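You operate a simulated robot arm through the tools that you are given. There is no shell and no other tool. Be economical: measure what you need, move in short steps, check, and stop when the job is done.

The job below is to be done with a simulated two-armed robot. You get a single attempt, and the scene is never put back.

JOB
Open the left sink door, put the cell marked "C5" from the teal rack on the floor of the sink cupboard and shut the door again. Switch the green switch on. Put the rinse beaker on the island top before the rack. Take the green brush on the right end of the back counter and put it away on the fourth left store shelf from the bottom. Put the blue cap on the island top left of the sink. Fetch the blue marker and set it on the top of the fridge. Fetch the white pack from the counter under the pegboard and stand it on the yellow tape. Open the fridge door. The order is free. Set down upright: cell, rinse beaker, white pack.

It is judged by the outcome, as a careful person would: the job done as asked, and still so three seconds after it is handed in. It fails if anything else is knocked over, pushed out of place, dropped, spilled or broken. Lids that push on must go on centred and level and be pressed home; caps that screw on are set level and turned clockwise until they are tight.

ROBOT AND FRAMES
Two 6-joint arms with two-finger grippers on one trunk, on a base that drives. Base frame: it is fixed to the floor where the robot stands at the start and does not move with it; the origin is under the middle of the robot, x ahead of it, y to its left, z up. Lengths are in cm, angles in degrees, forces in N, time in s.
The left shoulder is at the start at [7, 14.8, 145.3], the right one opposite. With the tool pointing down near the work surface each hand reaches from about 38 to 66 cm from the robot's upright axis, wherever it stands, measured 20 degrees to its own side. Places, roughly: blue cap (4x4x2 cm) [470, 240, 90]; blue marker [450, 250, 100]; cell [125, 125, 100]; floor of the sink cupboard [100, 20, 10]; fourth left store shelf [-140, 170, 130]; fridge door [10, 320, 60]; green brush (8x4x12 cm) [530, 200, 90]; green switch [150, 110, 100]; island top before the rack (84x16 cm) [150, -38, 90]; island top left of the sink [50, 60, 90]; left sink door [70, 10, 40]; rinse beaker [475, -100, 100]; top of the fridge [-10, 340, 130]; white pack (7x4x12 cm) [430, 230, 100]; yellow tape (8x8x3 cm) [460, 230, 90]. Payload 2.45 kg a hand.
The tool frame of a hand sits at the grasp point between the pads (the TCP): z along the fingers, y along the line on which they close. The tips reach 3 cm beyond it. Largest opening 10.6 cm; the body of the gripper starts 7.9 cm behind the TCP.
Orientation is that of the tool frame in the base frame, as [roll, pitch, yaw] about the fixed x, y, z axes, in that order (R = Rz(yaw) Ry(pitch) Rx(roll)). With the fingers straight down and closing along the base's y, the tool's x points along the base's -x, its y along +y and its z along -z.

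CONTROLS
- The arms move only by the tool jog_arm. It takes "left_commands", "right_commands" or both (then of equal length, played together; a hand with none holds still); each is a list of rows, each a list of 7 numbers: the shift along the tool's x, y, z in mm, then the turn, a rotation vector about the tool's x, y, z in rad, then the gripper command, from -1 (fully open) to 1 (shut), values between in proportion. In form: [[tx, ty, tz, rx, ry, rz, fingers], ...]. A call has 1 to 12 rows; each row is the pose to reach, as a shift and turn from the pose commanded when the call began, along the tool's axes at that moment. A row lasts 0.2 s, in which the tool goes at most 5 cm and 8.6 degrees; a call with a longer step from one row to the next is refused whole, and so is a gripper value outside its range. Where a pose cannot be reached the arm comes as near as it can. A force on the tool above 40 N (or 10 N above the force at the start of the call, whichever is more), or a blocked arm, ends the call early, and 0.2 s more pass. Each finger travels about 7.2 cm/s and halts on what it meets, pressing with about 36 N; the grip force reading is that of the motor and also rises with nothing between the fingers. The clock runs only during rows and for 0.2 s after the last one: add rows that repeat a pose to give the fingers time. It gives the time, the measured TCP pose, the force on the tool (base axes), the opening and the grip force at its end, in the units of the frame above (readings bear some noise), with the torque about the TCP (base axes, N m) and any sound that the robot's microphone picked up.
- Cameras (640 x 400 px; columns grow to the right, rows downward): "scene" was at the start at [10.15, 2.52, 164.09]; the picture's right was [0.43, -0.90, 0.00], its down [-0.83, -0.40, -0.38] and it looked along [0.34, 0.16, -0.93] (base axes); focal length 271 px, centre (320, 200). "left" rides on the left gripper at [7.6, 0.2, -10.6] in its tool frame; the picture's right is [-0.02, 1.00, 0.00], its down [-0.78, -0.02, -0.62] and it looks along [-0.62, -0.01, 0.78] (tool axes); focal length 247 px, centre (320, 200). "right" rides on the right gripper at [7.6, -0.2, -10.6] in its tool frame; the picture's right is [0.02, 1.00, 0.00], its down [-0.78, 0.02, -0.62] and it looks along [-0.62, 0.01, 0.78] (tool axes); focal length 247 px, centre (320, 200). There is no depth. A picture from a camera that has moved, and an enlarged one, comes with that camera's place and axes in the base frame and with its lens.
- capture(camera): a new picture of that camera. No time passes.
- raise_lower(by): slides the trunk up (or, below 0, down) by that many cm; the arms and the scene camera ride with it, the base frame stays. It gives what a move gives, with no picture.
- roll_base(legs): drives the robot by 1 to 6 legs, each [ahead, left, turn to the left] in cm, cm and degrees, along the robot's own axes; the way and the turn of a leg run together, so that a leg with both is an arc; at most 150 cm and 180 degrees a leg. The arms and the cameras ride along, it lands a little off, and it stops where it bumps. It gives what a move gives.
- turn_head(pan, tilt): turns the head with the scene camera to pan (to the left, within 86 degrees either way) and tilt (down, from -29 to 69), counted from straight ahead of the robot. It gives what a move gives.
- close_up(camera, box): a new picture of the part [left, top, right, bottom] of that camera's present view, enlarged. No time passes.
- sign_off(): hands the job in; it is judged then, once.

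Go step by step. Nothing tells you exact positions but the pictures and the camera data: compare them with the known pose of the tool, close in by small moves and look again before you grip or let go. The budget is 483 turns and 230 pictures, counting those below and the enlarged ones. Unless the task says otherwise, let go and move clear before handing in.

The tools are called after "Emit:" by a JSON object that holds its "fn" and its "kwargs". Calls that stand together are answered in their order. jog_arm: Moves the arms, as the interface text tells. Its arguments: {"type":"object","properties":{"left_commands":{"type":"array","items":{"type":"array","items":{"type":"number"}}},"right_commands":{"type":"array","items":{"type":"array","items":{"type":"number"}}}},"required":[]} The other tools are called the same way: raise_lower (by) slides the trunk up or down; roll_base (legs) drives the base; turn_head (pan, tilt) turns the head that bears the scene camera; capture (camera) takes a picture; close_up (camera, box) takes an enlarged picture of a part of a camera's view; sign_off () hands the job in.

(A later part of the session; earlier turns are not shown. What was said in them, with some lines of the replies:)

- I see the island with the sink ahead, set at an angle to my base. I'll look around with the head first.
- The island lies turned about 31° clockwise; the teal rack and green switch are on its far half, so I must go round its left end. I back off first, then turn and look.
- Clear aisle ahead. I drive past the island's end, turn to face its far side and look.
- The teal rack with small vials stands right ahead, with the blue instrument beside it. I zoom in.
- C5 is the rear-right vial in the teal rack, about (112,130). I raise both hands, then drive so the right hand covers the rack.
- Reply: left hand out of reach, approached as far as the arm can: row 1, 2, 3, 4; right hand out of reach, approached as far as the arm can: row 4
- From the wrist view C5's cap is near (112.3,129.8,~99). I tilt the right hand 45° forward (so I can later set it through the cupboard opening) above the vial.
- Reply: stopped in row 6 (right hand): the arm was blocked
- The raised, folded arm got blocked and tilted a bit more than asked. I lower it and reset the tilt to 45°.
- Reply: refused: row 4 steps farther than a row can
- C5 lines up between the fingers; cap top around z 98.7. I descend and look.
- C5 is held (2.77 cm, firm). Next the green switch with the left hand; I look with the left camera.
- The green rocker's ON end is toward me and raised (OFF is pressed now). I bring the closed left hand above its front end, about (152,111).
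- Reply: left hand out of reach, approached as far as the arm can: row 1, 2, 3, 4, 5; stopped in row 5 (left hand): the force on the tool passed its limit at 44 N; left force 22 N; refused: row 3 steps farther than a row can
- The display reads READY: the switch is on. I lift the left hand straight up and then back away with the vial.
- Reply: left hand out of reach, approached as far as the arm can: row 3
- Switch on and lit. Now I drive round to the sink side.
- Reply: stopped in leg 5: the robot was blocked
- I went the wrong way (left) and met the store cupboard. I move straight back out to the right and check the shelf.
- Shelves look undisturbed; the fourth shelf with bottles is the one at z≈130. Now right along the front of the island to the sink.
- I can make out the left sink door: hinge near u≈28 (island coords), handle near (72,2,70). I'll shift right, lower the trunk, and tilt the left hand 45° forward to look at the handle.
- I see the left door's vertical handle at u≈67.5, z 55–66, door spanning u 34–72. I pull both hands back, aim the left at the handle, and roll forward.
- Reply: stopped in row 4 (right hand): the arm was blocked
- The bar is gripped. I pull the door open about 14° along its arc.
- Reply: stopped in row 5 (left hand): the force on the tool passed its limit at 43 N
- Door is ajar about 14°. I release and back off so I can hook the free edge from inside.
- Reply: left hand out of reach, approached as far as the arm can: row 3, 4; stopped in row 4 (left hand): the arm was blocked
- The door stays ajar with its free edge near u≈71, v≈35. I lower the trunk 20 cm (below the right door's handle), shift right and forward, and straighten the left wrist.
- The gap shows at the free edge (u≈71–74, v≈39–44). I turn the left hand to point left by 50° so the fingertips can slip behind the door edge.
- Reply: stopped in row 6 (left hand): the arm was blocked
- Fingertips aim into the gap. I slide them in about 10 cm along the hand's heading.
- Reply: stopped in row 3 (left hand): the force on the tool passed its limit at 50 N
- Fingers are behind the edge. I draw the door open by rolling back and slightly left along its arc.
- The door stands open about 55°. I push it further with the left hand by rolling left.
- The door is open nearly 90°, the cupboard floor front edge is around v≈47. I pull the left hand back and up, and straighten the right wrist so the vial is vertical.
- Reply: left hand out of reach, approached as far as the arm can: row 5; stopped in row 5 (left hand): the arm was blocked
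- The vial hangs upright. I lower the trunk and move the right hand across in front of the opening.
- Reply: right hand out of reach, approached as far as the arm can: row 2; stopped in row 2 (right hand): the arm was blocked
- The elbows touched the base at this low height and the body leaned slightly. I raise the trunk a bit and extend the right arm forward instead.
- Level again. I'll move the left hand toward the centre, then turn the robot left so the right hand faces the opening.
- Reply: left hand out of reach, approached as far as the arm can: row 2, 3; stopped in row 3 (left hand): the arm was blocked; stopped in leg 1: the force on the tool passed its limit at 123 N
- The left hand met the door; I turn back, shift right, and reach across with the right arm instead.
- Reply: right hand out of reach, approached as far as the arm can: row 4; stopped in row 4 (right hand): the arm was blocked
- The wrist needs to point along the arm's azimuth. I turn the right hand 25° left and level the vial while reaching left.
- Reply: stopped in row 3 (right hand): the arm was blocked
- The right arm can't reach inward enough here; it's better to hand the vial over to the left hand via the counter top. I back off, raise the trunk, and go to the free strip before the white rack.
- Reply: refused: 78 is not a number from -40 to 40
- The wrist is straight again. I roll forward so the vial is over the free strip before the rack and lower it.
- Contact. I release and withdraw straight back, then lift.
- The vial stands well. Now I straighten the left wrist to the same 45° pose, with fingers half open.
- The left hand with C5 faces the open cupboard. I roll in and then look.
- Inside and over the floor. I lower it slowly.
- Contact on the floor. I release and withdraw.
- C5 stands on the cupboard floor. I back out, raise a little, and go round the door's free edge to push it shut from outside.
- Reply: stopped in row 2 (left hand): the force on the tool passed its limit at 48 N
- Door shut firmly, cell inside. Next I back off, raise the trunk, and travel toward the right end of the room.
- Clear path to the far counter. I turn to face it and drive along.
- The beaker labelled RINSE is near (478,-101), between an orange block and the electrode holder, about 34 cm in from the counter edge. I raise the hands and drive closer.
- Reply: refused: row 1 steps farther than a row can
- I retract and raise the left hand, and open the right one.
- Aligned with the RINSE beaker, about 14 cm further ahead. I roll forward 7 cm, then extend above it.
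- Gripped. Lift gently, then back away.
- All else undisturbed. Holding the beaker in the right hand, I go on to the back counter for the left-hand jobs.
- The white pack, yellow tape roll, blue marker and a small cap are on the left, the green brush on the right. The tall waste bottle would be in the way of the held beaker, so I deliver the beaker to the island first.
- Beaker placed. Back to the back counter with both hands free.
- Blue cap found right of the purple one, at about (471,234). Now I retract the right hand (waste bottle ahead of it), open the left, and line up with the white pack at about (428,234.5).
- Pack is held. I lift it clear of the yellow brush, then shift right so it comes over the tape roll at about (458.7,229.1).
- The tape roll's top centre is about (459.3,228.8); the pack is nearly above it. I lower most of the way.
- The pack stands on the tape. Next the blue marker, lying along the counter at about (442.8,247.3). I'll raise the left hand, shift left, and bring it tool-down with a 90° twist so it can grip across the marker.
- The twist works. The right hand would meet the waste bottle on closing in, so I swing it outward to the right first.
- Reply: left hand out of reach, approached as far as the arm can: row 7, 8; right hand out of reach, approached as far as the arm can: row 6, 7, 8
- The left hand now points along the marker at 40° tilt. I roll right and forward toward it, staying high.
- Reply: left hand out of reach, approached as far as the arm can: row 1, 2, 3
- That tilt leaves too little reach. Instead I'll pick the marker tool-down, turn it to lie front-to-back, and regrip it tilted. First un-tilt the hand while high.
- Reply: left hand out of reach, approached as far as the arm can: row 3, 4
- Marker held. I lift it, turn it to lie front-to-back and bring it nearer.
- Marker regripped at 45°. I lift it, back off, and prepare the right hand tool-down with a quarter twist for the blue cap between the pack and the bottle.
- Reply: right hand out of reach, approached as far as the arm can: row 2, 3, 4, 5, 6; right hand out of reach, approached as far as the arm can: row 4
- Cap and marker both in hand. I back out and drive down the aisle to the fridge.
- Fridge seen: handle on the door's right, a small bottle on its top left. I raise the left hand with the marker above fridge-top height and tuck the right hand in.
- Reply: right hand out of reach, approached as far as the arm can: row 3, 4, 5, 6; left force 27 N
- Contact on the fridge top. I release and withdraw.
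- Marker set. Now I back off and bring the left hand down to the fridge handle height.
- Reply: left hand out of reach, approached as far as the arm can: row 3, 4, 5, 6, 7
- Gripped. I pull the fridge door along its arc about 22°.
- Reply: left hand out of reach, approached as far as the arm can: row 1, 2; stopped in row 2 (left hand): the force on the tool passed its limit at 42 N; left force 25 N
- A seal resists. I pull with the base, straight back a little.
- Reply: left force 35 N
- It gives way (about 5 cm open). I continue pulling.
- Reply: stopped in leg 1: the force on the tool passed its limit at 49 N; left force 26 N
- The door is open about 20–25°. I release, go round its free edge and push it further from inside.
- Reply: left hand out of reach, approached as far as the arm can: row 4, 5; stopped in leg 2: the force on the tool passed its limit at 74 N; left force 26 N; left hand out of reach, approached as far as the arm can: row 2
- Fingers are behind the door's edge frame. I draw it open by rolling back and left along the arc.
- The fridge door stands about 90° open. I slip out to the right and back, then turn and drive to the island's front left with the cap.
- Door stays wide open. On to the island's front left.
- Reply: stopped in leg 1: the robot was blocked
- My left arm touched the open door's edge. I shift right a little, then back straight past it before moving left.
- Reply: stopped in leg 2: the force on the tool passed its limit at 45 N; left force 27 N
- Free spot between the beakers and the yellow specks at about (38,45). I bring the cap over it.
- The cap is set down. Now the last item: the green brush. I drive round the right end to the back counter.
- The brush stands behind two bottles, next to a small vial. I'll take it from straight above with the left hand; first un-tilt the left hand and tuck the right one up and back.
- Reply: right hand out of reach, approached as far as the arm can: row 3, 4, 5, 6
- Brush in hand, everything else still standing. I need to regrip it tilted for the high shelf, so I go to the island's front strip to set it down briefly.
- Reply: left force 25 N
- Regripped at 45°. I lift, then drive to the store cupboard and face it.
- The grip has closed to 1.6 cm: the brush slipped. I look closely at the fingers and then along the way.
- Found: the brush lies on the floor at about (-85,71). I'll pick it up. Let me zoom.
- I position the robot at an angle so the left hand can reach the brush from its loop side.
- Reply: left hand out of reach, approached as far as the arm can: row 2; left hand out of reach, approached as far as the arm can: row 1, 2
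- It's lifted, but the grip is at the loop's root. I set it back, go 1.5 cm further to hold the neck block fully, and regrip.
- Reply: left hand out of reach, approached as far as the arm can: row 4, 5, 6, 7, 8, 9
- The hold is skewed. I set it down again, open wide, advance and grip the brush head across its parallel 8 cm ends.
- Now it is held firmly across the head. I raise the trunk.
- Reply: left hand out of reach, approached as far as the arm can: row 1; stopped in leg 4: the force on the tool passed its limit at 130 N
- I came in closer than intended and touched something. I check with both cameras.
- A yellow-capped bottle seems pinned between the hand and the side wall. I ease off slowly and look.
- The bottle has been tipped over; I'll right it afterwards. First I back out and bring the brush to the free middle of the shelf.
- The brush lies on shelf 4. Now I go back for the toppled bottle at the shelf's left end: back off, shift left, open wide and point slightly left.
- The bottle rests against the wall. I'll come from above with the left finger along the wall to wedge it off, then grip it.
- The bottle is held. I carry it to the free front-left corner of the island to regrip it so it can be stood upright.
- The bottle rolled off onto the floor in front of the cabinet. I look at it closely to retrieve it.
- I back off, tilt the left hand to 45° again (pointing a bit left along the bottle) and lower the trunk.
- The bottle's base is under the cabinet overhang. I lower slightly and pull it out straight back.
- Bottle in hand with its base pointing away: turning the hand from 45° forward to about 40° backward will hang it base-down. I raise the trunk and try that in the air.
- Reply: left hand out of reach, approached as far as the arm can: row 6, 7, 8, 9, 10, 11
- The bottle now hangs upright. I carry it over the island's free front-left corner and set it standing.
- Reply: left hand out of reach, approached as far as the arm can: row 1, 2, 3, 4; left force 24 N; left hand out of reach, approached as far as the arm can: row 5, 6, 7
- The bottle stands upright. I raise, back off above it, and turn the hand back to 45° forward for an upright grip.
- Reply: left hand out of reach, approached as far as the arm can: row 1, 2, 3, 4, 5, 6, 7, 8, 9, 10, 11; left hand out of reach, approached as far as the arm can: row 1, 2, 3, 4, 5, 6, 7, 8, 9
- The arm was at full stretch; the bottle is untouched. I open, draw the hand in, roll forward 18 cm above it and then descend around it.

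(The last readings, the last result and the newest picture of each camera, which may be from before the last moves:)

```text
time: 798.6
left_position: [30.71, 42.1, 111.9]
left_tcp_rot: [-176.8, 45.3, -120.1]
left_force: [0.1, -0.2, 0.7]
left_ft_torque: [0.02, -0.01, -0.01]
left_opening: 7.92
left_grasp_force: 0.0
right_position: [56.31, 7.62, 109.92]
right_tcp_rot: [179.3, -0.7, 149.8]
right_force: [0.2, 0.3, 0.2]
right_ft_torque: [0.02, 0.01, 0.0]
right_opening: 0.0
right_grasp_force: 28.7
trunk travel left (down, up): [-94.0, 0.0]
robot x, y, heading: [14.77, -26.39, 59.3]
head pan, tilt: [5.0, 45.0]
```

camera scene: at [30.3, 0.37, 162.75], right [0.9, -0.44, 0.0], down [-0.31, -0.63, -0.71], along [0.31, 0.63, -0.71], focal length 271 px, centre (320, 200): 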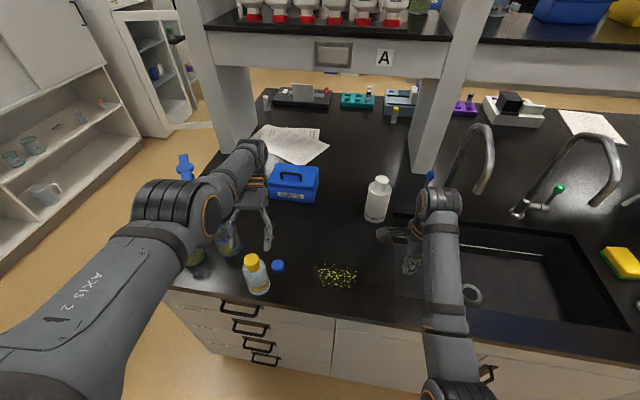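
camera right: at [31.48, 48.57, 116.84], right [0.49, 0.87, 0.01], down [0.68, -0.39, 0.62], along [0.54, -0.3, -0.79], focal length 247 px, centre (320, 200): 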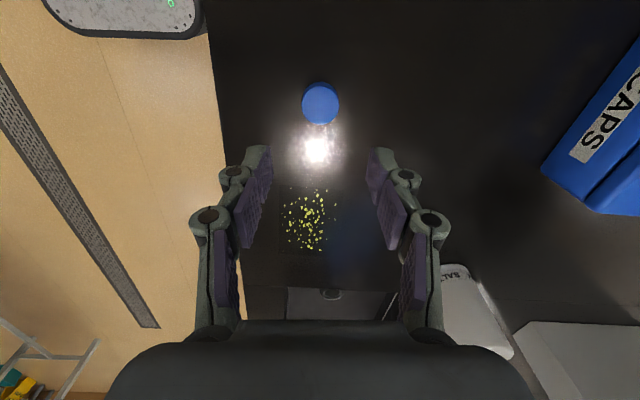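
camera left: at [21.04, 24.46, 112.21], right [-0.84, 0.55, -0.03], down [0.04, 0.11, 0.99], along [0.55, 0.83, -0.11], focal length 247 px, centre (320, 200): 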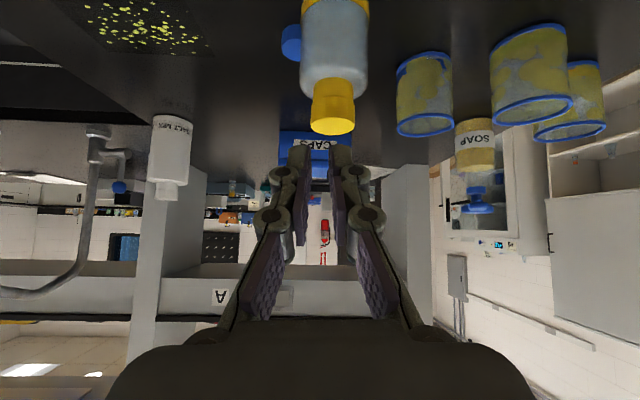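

Emit:
{"fn": "jog_arm", "kwargs": {"left_commands": [[25, -6, 30, 0, 0, 0, -0.5], [52, -6, 58, 0, 0, 0, -0.5], [78, -6, 84, 0, 0, 0, -0.5], [102, -6, 108, 0, 0, 0, -0.5]]}}

Emit:
{"fn": "capture", "kwargs": {"camera": "left"}}

```text
time: 799.6
left_position: [32.14, 42.1, 96.68]
left_tcp_rot: [-176.6, 45.0, -120.0]
left_force: [0.4, -1.2, 0.0]
left_ft_torque: [-0.01, 0.0, -0.04]
left_opening: 7.94
left_grasp_force: 0.0
right_position: [56.57, 7.86, 109.89]
right_tcp_rot: [179.4, -0.7, 149.7]
right_force: [0.4, 0.5, 0.2]
right_ft_torque: [-0.01, 0.01, -0.03]
right_opening: 0.0
right_grasp_force: 28.7
trunk travel left (down, up): [-94.0, 0.0]
robot x, y, heading: [15.03, -26.25, 59.2]
head pan, tilt: [5.0, 45.0]
```

```text
5 pictures are left
camera left: at [25.04, 31.4, 98.74], right [-0.84, 0.55, -0.03], down [0.04, 0.11, 0.99], along [0.55, 0.83, -0.11], focal length 247 px, centre (320, 200)
```

left: 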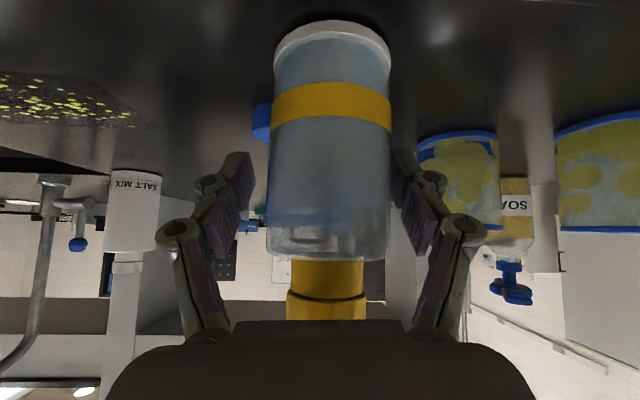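

Emit:
{"fn": "jog_arm", "kwargs": {"left_commands": [[0, 0, 0, 0, 0, 0, -0.2], [0, 0, 0, 0, 0, 0, 0.2], [0, 0, 0, 0, 0, 0, 0.6], [0, 0, 0, 0, 0, 0, 0.6], [-7, 0, -7, 0, 0, 0, 0.6], [-35, 0, -35, 0, 0, 0, 0.6], [-68, 0, -68, 0, 0, 0, 0.6], [-100, 0, -100, 0, 0, 0, 0.6]]}}

Emit:
{"fn": "roll_base", "kwargs": {"legs": [[-35, 0, 0]]}}

Emit:
{"fn": "jog_arm", "kwargs": {"left_commands": [[-33, 0, -33, 0, 0, 0, 0.6], [-66, 0, -66, 0, 0, 0, 0.6], [-99, 0, -99, 0, 0, 0, 0.6], [-132, 0, -132, 0, 0, 0, 0.6], [-165, 0, -165, 0, 0, 0, 0.6], [-205, 0, -205, 0, 0, 0, 0.6]]}}

```text
time: 801.4
left_position: [31.49, 42.49, 110.75]
left_tcp_rot: [-176.7, 44.8, -120.1]
left_force: [0.1, 0.5, -2.0]
left_ft_torque: [0.02, -0.01, 0.0]
left_opening: 5.74
left_grasp_force: 36.3
right_position: [56.59, 7.83, 109.66]
right_tcp_rot: [179.5, -0.8, 149.7]
right_force: [0.8, -0.1, -0.2]
right_ft_torque: [0.0, -0.01, -0.01]
right_opening: 0.0
right_grasp_force: 28.7
trunk travel left (down, up): [-94.0, 0.0]
robot x, y, heading: [15.01, -26.2, 59.1]
head pan, tilt: [5.0, 45.0]
```

```text
time: 803.7
left_position: [13.49, 12.41, 110.69]
left_tcp_rot: [-176.7, 44.9, -120.1]
left_force: [1.1, 0.9, -3.3]
left_ft_torque: [-0.03, -0.02, -0.04]
left_opening: 5.74
left_grasp_force: 36.3
right_position: [38.44, -22.16, 109.62]
right_tcp_rot: [179.5, -0.8, 149.6]
right_force: [0.2, 0.1, 0.0]
right_ft_torque: [-0.02, 0.01, 0.05]
right_opening: 0.02
right_grasp_force: 28.1
trunk travel left (down, up): [-94.0, 0.0]
robot x, y, heading: [-3.74, -56.3, 58.8]
head pan, tilt: [5.0, 45.0]
```

```text
refused: row 6 steps farther than a row can; nothing moved
```

Emit:
{"fn": "jog_arm", "kwargs": {"left_commands": [[-22, 0, -39, 0, 0, 0, 0.6], [-45, 0, -77, 0, 0, 0, 0.6], [-67, 0, -116, 0, 0, 0, 0.6], [-90, 0, -155, 0, 0, 0, 0.6], [-112, 0, -194, 0, 0, 0, 0.6], [-135, 0, -232, 0, 0, 0, 0.6], [-157, 0, -271, 0, 0, 0, 0.6]]}}

Emit:
{"fn": "roll_base", "kwargs": {"legs": [[0, 115, 0], [109, 0, 0], [0, 0, 90]]}}

```text
time: 805.3
left_position: [8.17, 5.88, 141.1]
left_tcp_rot: [-176.7, 45.0, -120.1]
left_force: [0.4, -0.5, -1.9]
left_ft_torque: [0.03, -0.01, 0.02]
left_opening: 5.71
left_grasp_force: 35.6
right_position: [38.34, -22.43, 109.79]
right_tcp_rot: [179.5, -0.7, 149.5]
right_force: [0.6, 0.3, 0.4]
right_ft_torque: [0.02, 0.04, 0.0]
right_opening: 0.02
right_grasp_force: 29.0
trunk travel left (down, up): [-94.0, 0.0]
robot x, y, heading: [-3.14, -56.5, 59.1]
head pan, tilt: [5.0, 45.0]
```

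```text
time: 820.2
left_position: [-108.38, 106.7, 141.05]
left_tcp_rot: [-176.7, 44.9, -29.9]
left_force: [1.4, 0.3, -1.8]
left_ft_torque: [0.0, 0.02, 0.0]
left_opening: 5.72
left_grasp_force: 35.9
right_position: [-79.9, 137.15, 109.76]
right_tcp_rot: [179.4, -0.7, -120.1]
right_force: [0.4, 0.2, -0.5]
right_ft_torque: [0.01, 0.02, 0.0]
right_opening: 0.0
right_grasp_force: 29.1
trunk travel left (down, up): [-94.0, 0.0]
robot x, y, heading: [-45.4, 95.67, 149.6]
head pan, tilt: [5.0, 45.0]
```

Emit:
{"fn": "roll_base", "kwargs": {"legs": [[0, 3.4, -0.6], [40, 0, 0]]}}

Emit:
{"fn": "capture", "kwargs": {"camera": "left"}}

```text
time: 823.1
left_position: [-143.59, 125.22, 141.12]
left_tcp_rot: [-176.8, 45.0, -30.6]
left_force: [0.3, 0.4, -3.4]
left_ft_torque: [-0.01, 0.03, -0.04]
left_opening: 5.7
left_grasp_force: 35.9
right_position: [-114.95, 155.24, 109.83]
right_tcp_rot: [179.4, -0.7, -120.9]
right_force: [0.6, -0.7, 0.2]
right_ft_torque: [0.0, -0.01, 0.01]
right_opening: 0.05
right_grasp_force: 28.2
trunk travel left (down, up): [-94.0, 0.0]
robot x, y, heading: [-81.3, 113.47, 148.4]
head pan, tilt: [5.0, 45.0]
```

```text
4 pictures are left
camera left: at [-132.93, 118.03, 143.12], right [-0.56, -0.83, -0.03], down [-0.11, 0.04, 0.99], along [-0.82, 0.55, -0.11], focal length 247 px, centre (320, 200)
```

left: 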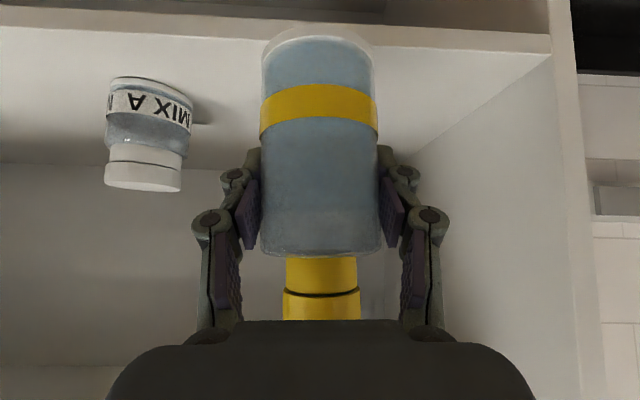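

Emit:
{"fn": "jog_arm", "kwargs": {"left_commands": [[-32, 4, 32, 0, 0, 0, 0.6], [-64, 8, 64, 0, 0, 0, 0.6], [-95, 8, 95, 0, 0, 0, 0.6], [-75, 8, 115, 0, 0, 0, 0.6], [-69, 8, 121, 0, 0, 0, 0.6]]}}

```text
time: 824.3
left_position: [-155.54, 131.9, 137.21]
left_tcp_rot: [-176.7, 45.1, -30.7]
left_force: [0.8, -1.1, -1.7]
left_ft_torque: [-0.01, 0.02, 0.01]
left_opening: 5.71
left_grasp_force: 36.4
right_position: [-115.15, 155.23, 109.72]
right_tcp_rot: [179.4, -0.7, -120.9]
right_force: [-0.2, 0.0, -1.1]
right_ft_torque: [0.04, -0.02, 0.02]
right_opening: 0.01
right_grasp_force: 28.5
trunk travel left (down, up): [-94.0, 0.0]
robot x, y, heading: [-81.01, 113.88, 148.4]
head pan, tilt: [5.0, 45.0]
```

Emit:
{"fn": "jog_arm", "kwargs": {"left_commands": [[2, 0, 2, 0, 0, 0, 0.6], [4, 0, 4, 0, 0, 0, 0.6], [5, 0, 5, 0, 0, 0, 0.6]]}}

```text
time: 825.1
left_position: [-155.42, 132.16, 136.93]
left_tcp_rot: [-176.8, 45.5, -30.6]
left_force: [-5.5, 0.6, 13.5]
left_ft_torque: [-0.35, 0.46, -0.17]
left_opening: 5.76
left_grasp_force: 36.0
right_position: [-115.05, 155.33, 109.8]
right_tcp_rot: [179.4, -0.7, -120.8]
right_force: [0.7, 0.3, 0.1]
right_ft_torque: [-0.01, -0.04, -0.03]
right_opening: 0.0
right_grasp_force: 28.6
trunk travel left (down, up): [-94.0, 0.0]
robot x, y, heading: [-81.47, 113.6, 148.4]
head pan, tilt: [5.0, 45.0]
```

Emit:
{"fn": "jog_arm", "kwargs": {"left_commands": [[-1, 0, -1, 0, 0, 0, 0.2], [-1, 0, -1, 0, 0, 0, -0.2], [-1, 0, -1, 0, 0, 0, -0.5], [-1, 0, -1, 0, 0, 0, -0.5], [15, 0, -20, 0, 0, 0, -0.5], [38, 0, -48, 0, 0, 0, -0.5], [65, 0, -80, 0, 0, 0, -0.5], [85, 0, -110, 0, 0, 0, -0.5]]}}

Emit:
{"fn": "capture", "kwargs": {"camera": "left"}}

```text
time: 826.9
left_position: [-143.85, 124.5, 138.5]
left_tcp_rot: [-176.5, 45.0, -30.6]
left_force: [0.1, -0.4, -0.6]
left_ft_torque: [0.01, 0.02, 0.03]
left_opening: 7.97
left_grasp_force: 0.1
right_position: [-114.99, 155.28, 109.79]
right_tcp_rot: [179.4, -0.7, -120.8]
right_force: [-0.7, -0.7, -0.2]
right_ft_torque: [0.01, 0.04, -0.02]
right_opening: 0.02
right_grasp_force: 28.1
trunk travel left (down, up): [-94.0, 0.0]
robot x, y, heading: [-81.55, 113.42, 148.7]
head pan, tilt: [5.0, 45.0]
```

```text
3 pictures are left
camera left: at [-133.12, 117.24, 140.44], right [-0.56, -0.83, -0.03], down [-0.11, 0.04, 0.99], along [-0.82, 0.56, -0.11], focal length 247 px, centre (320, 200)
```

left: 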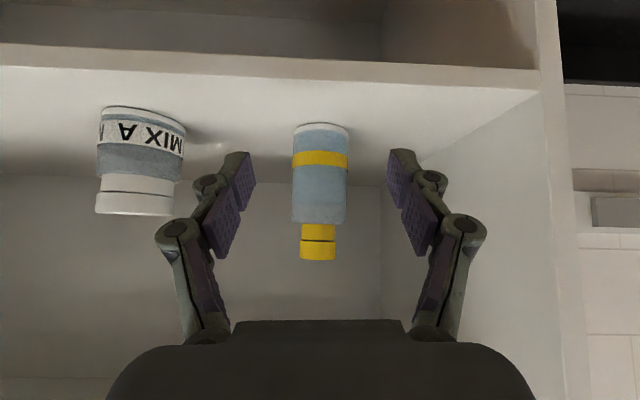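

The bottle stands back in its place. I back clear and take a last look.

Emit:
{"fn": "roll_base", "kwargs": {"legs": [[-50, 0, 0]]}}

Emit:
{"fn": "turn_head", "kwargs": {"pan": 0, "tilt": 20}}

Emit:
{"fn": "capture", "kwargs": {"camera": "scene"}}

Emit:
{"fn": "turn_head", "kwargs": {"pan": -70, "tilt": 20}}

Emit:
{"fn": "capture", "kwargs": {"camera": "scene"}}

```text
time: 829.9
left_position: [-101.48, 98.73, 138.38]
left_tcp_rot: [-176.7, 44.9, -30.7]
left_force: [-1.0, 0.0, -0.7]
left_ft_torque: [0.03, -0.03, 0.03]
left_opening: 7.93
left_grasp_force: 0.1
right_position: [-72.56, 129.45, 109.54]
right_tcp_rot: [179.4, -0.7, -120.9]
right_force: [0.5, 0.3, 0.2]
right_ft_torque: [0.0, -0.01, -0.01]
right_opening: 0.0
right_grasp_force: 28.9
trunk travel left (down, up): [-94.0, 0.0]
robot x, y, heading: [-38.94, 87.18, 148.4]
head pan, tilt: [5.0, 45.0]
```

```text
time: 830.8
left_position: [-101.3, 98.55, 138.5]
left_tcp_rot: [-176.7, 45.0, -30.7]
left_force: [0.5, 0.8, -0.2]
left_ft_torque: [0.03, -0.01, 0.0]
left_opening: 7.96
left_grasp_force: 0.1
right_position: [-72.36, 129.23, 109.82]
right_tcp_rot: [179.4, -0.7, -120.9]
right_force: [0.8, 0.1, 0.8]
right_ft_torque: [0.01, -0.03, -0.01]
right_opening: 0.0
right_grasp_force: 28.5
trunk travel left (down, up): [-94.0, 0.0]
robot x, y, heading: [-38.65, 87.17, 148.6]
head pan, tilt: [0.0, 20.0]
```

```text
2 pictures are left
camera scene: at [-50.85, 94.89, 172.23], right [0.52, 0.85, 0.0], down [0.29, -0.18, -0.94], along [-0.8, 0.49, -0.34], focal length 271 px, centre (320, 200)
```

scene: 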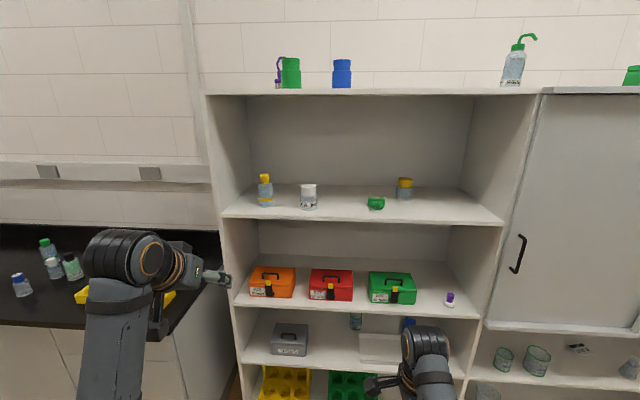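

```text
time: 832.2
left_position: [-101.46, 98.62, 138.3]
left_tcp_rot: [-176.7, 45.1, -30.7]
left_force: [0.5, -0.5, 1.1]
left_ft_torque: [-0.01, -0.02, -0.01]
left_opening: 7.96
left_grasp_force: 0.0
right_position: [-72.36, 129.38, 109.73]
right_tcp_rot: [179.3, -0.7, -120.9]
right_force: [-0.1, 0.8, -0.3]
right_ft_torque: [0.0, 0.02, 0.0]
right_opening: 0.0
right_grasp_force: 28.7
trunk travel left (down, up): [-94.0, 0.0]
robot x, y, heading: [-38.53, 87.43, 148.5]
head pan, tilt: [-70.0, 20.0]
```

```text
1 pictures are left
camera scene: at [-41.15, 99.2, 172.23], right [0.98, -0.2, 0.0], down [-0.07, -0.34, -0.94], along [0.19, 0.92, -0.34], focal length 271 px, centre (320, 200)
```

scene: 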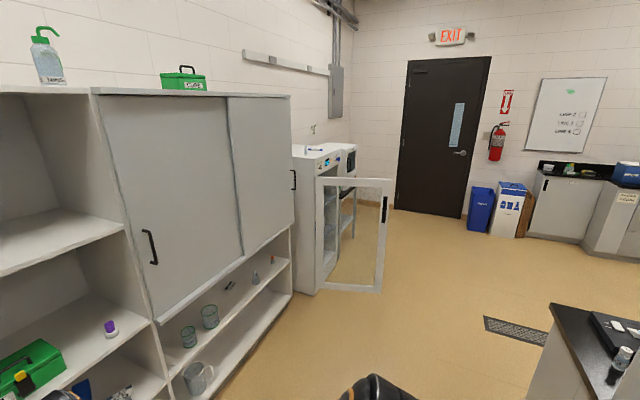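

All eight steps are done, the brush and the bottle are on shelf four, the fridge door is open and the hands are clear, so I hand in.

Emit:
{"fn": "sign_off", "kwargs": {}}

```text
The job is handed in.
```

I finished and handed in all eight steps, but I dropped the brush and knocked over a store-shelf bottle along the way. Both are now where they should be.

- **Brush:** it slipped out of the gripper onto the floor while I was driving. I picked it up and laid it on the fourth store shelf.
- **Bottle:** I knocked over a yellow-capped bottle on that shelf while turning. It then rolled off the island onto the floor when I set it down to regrip it. I stood it back upright in its original spot on the shelf; it looked whole.

The cell stood upright in the sink cupboard before I shut the door on it, and I couldn't check it after that. I checked the other results by camera after doing them, but I didn't go back to recheck the switch, the white pack or the rinse beaker at the end.
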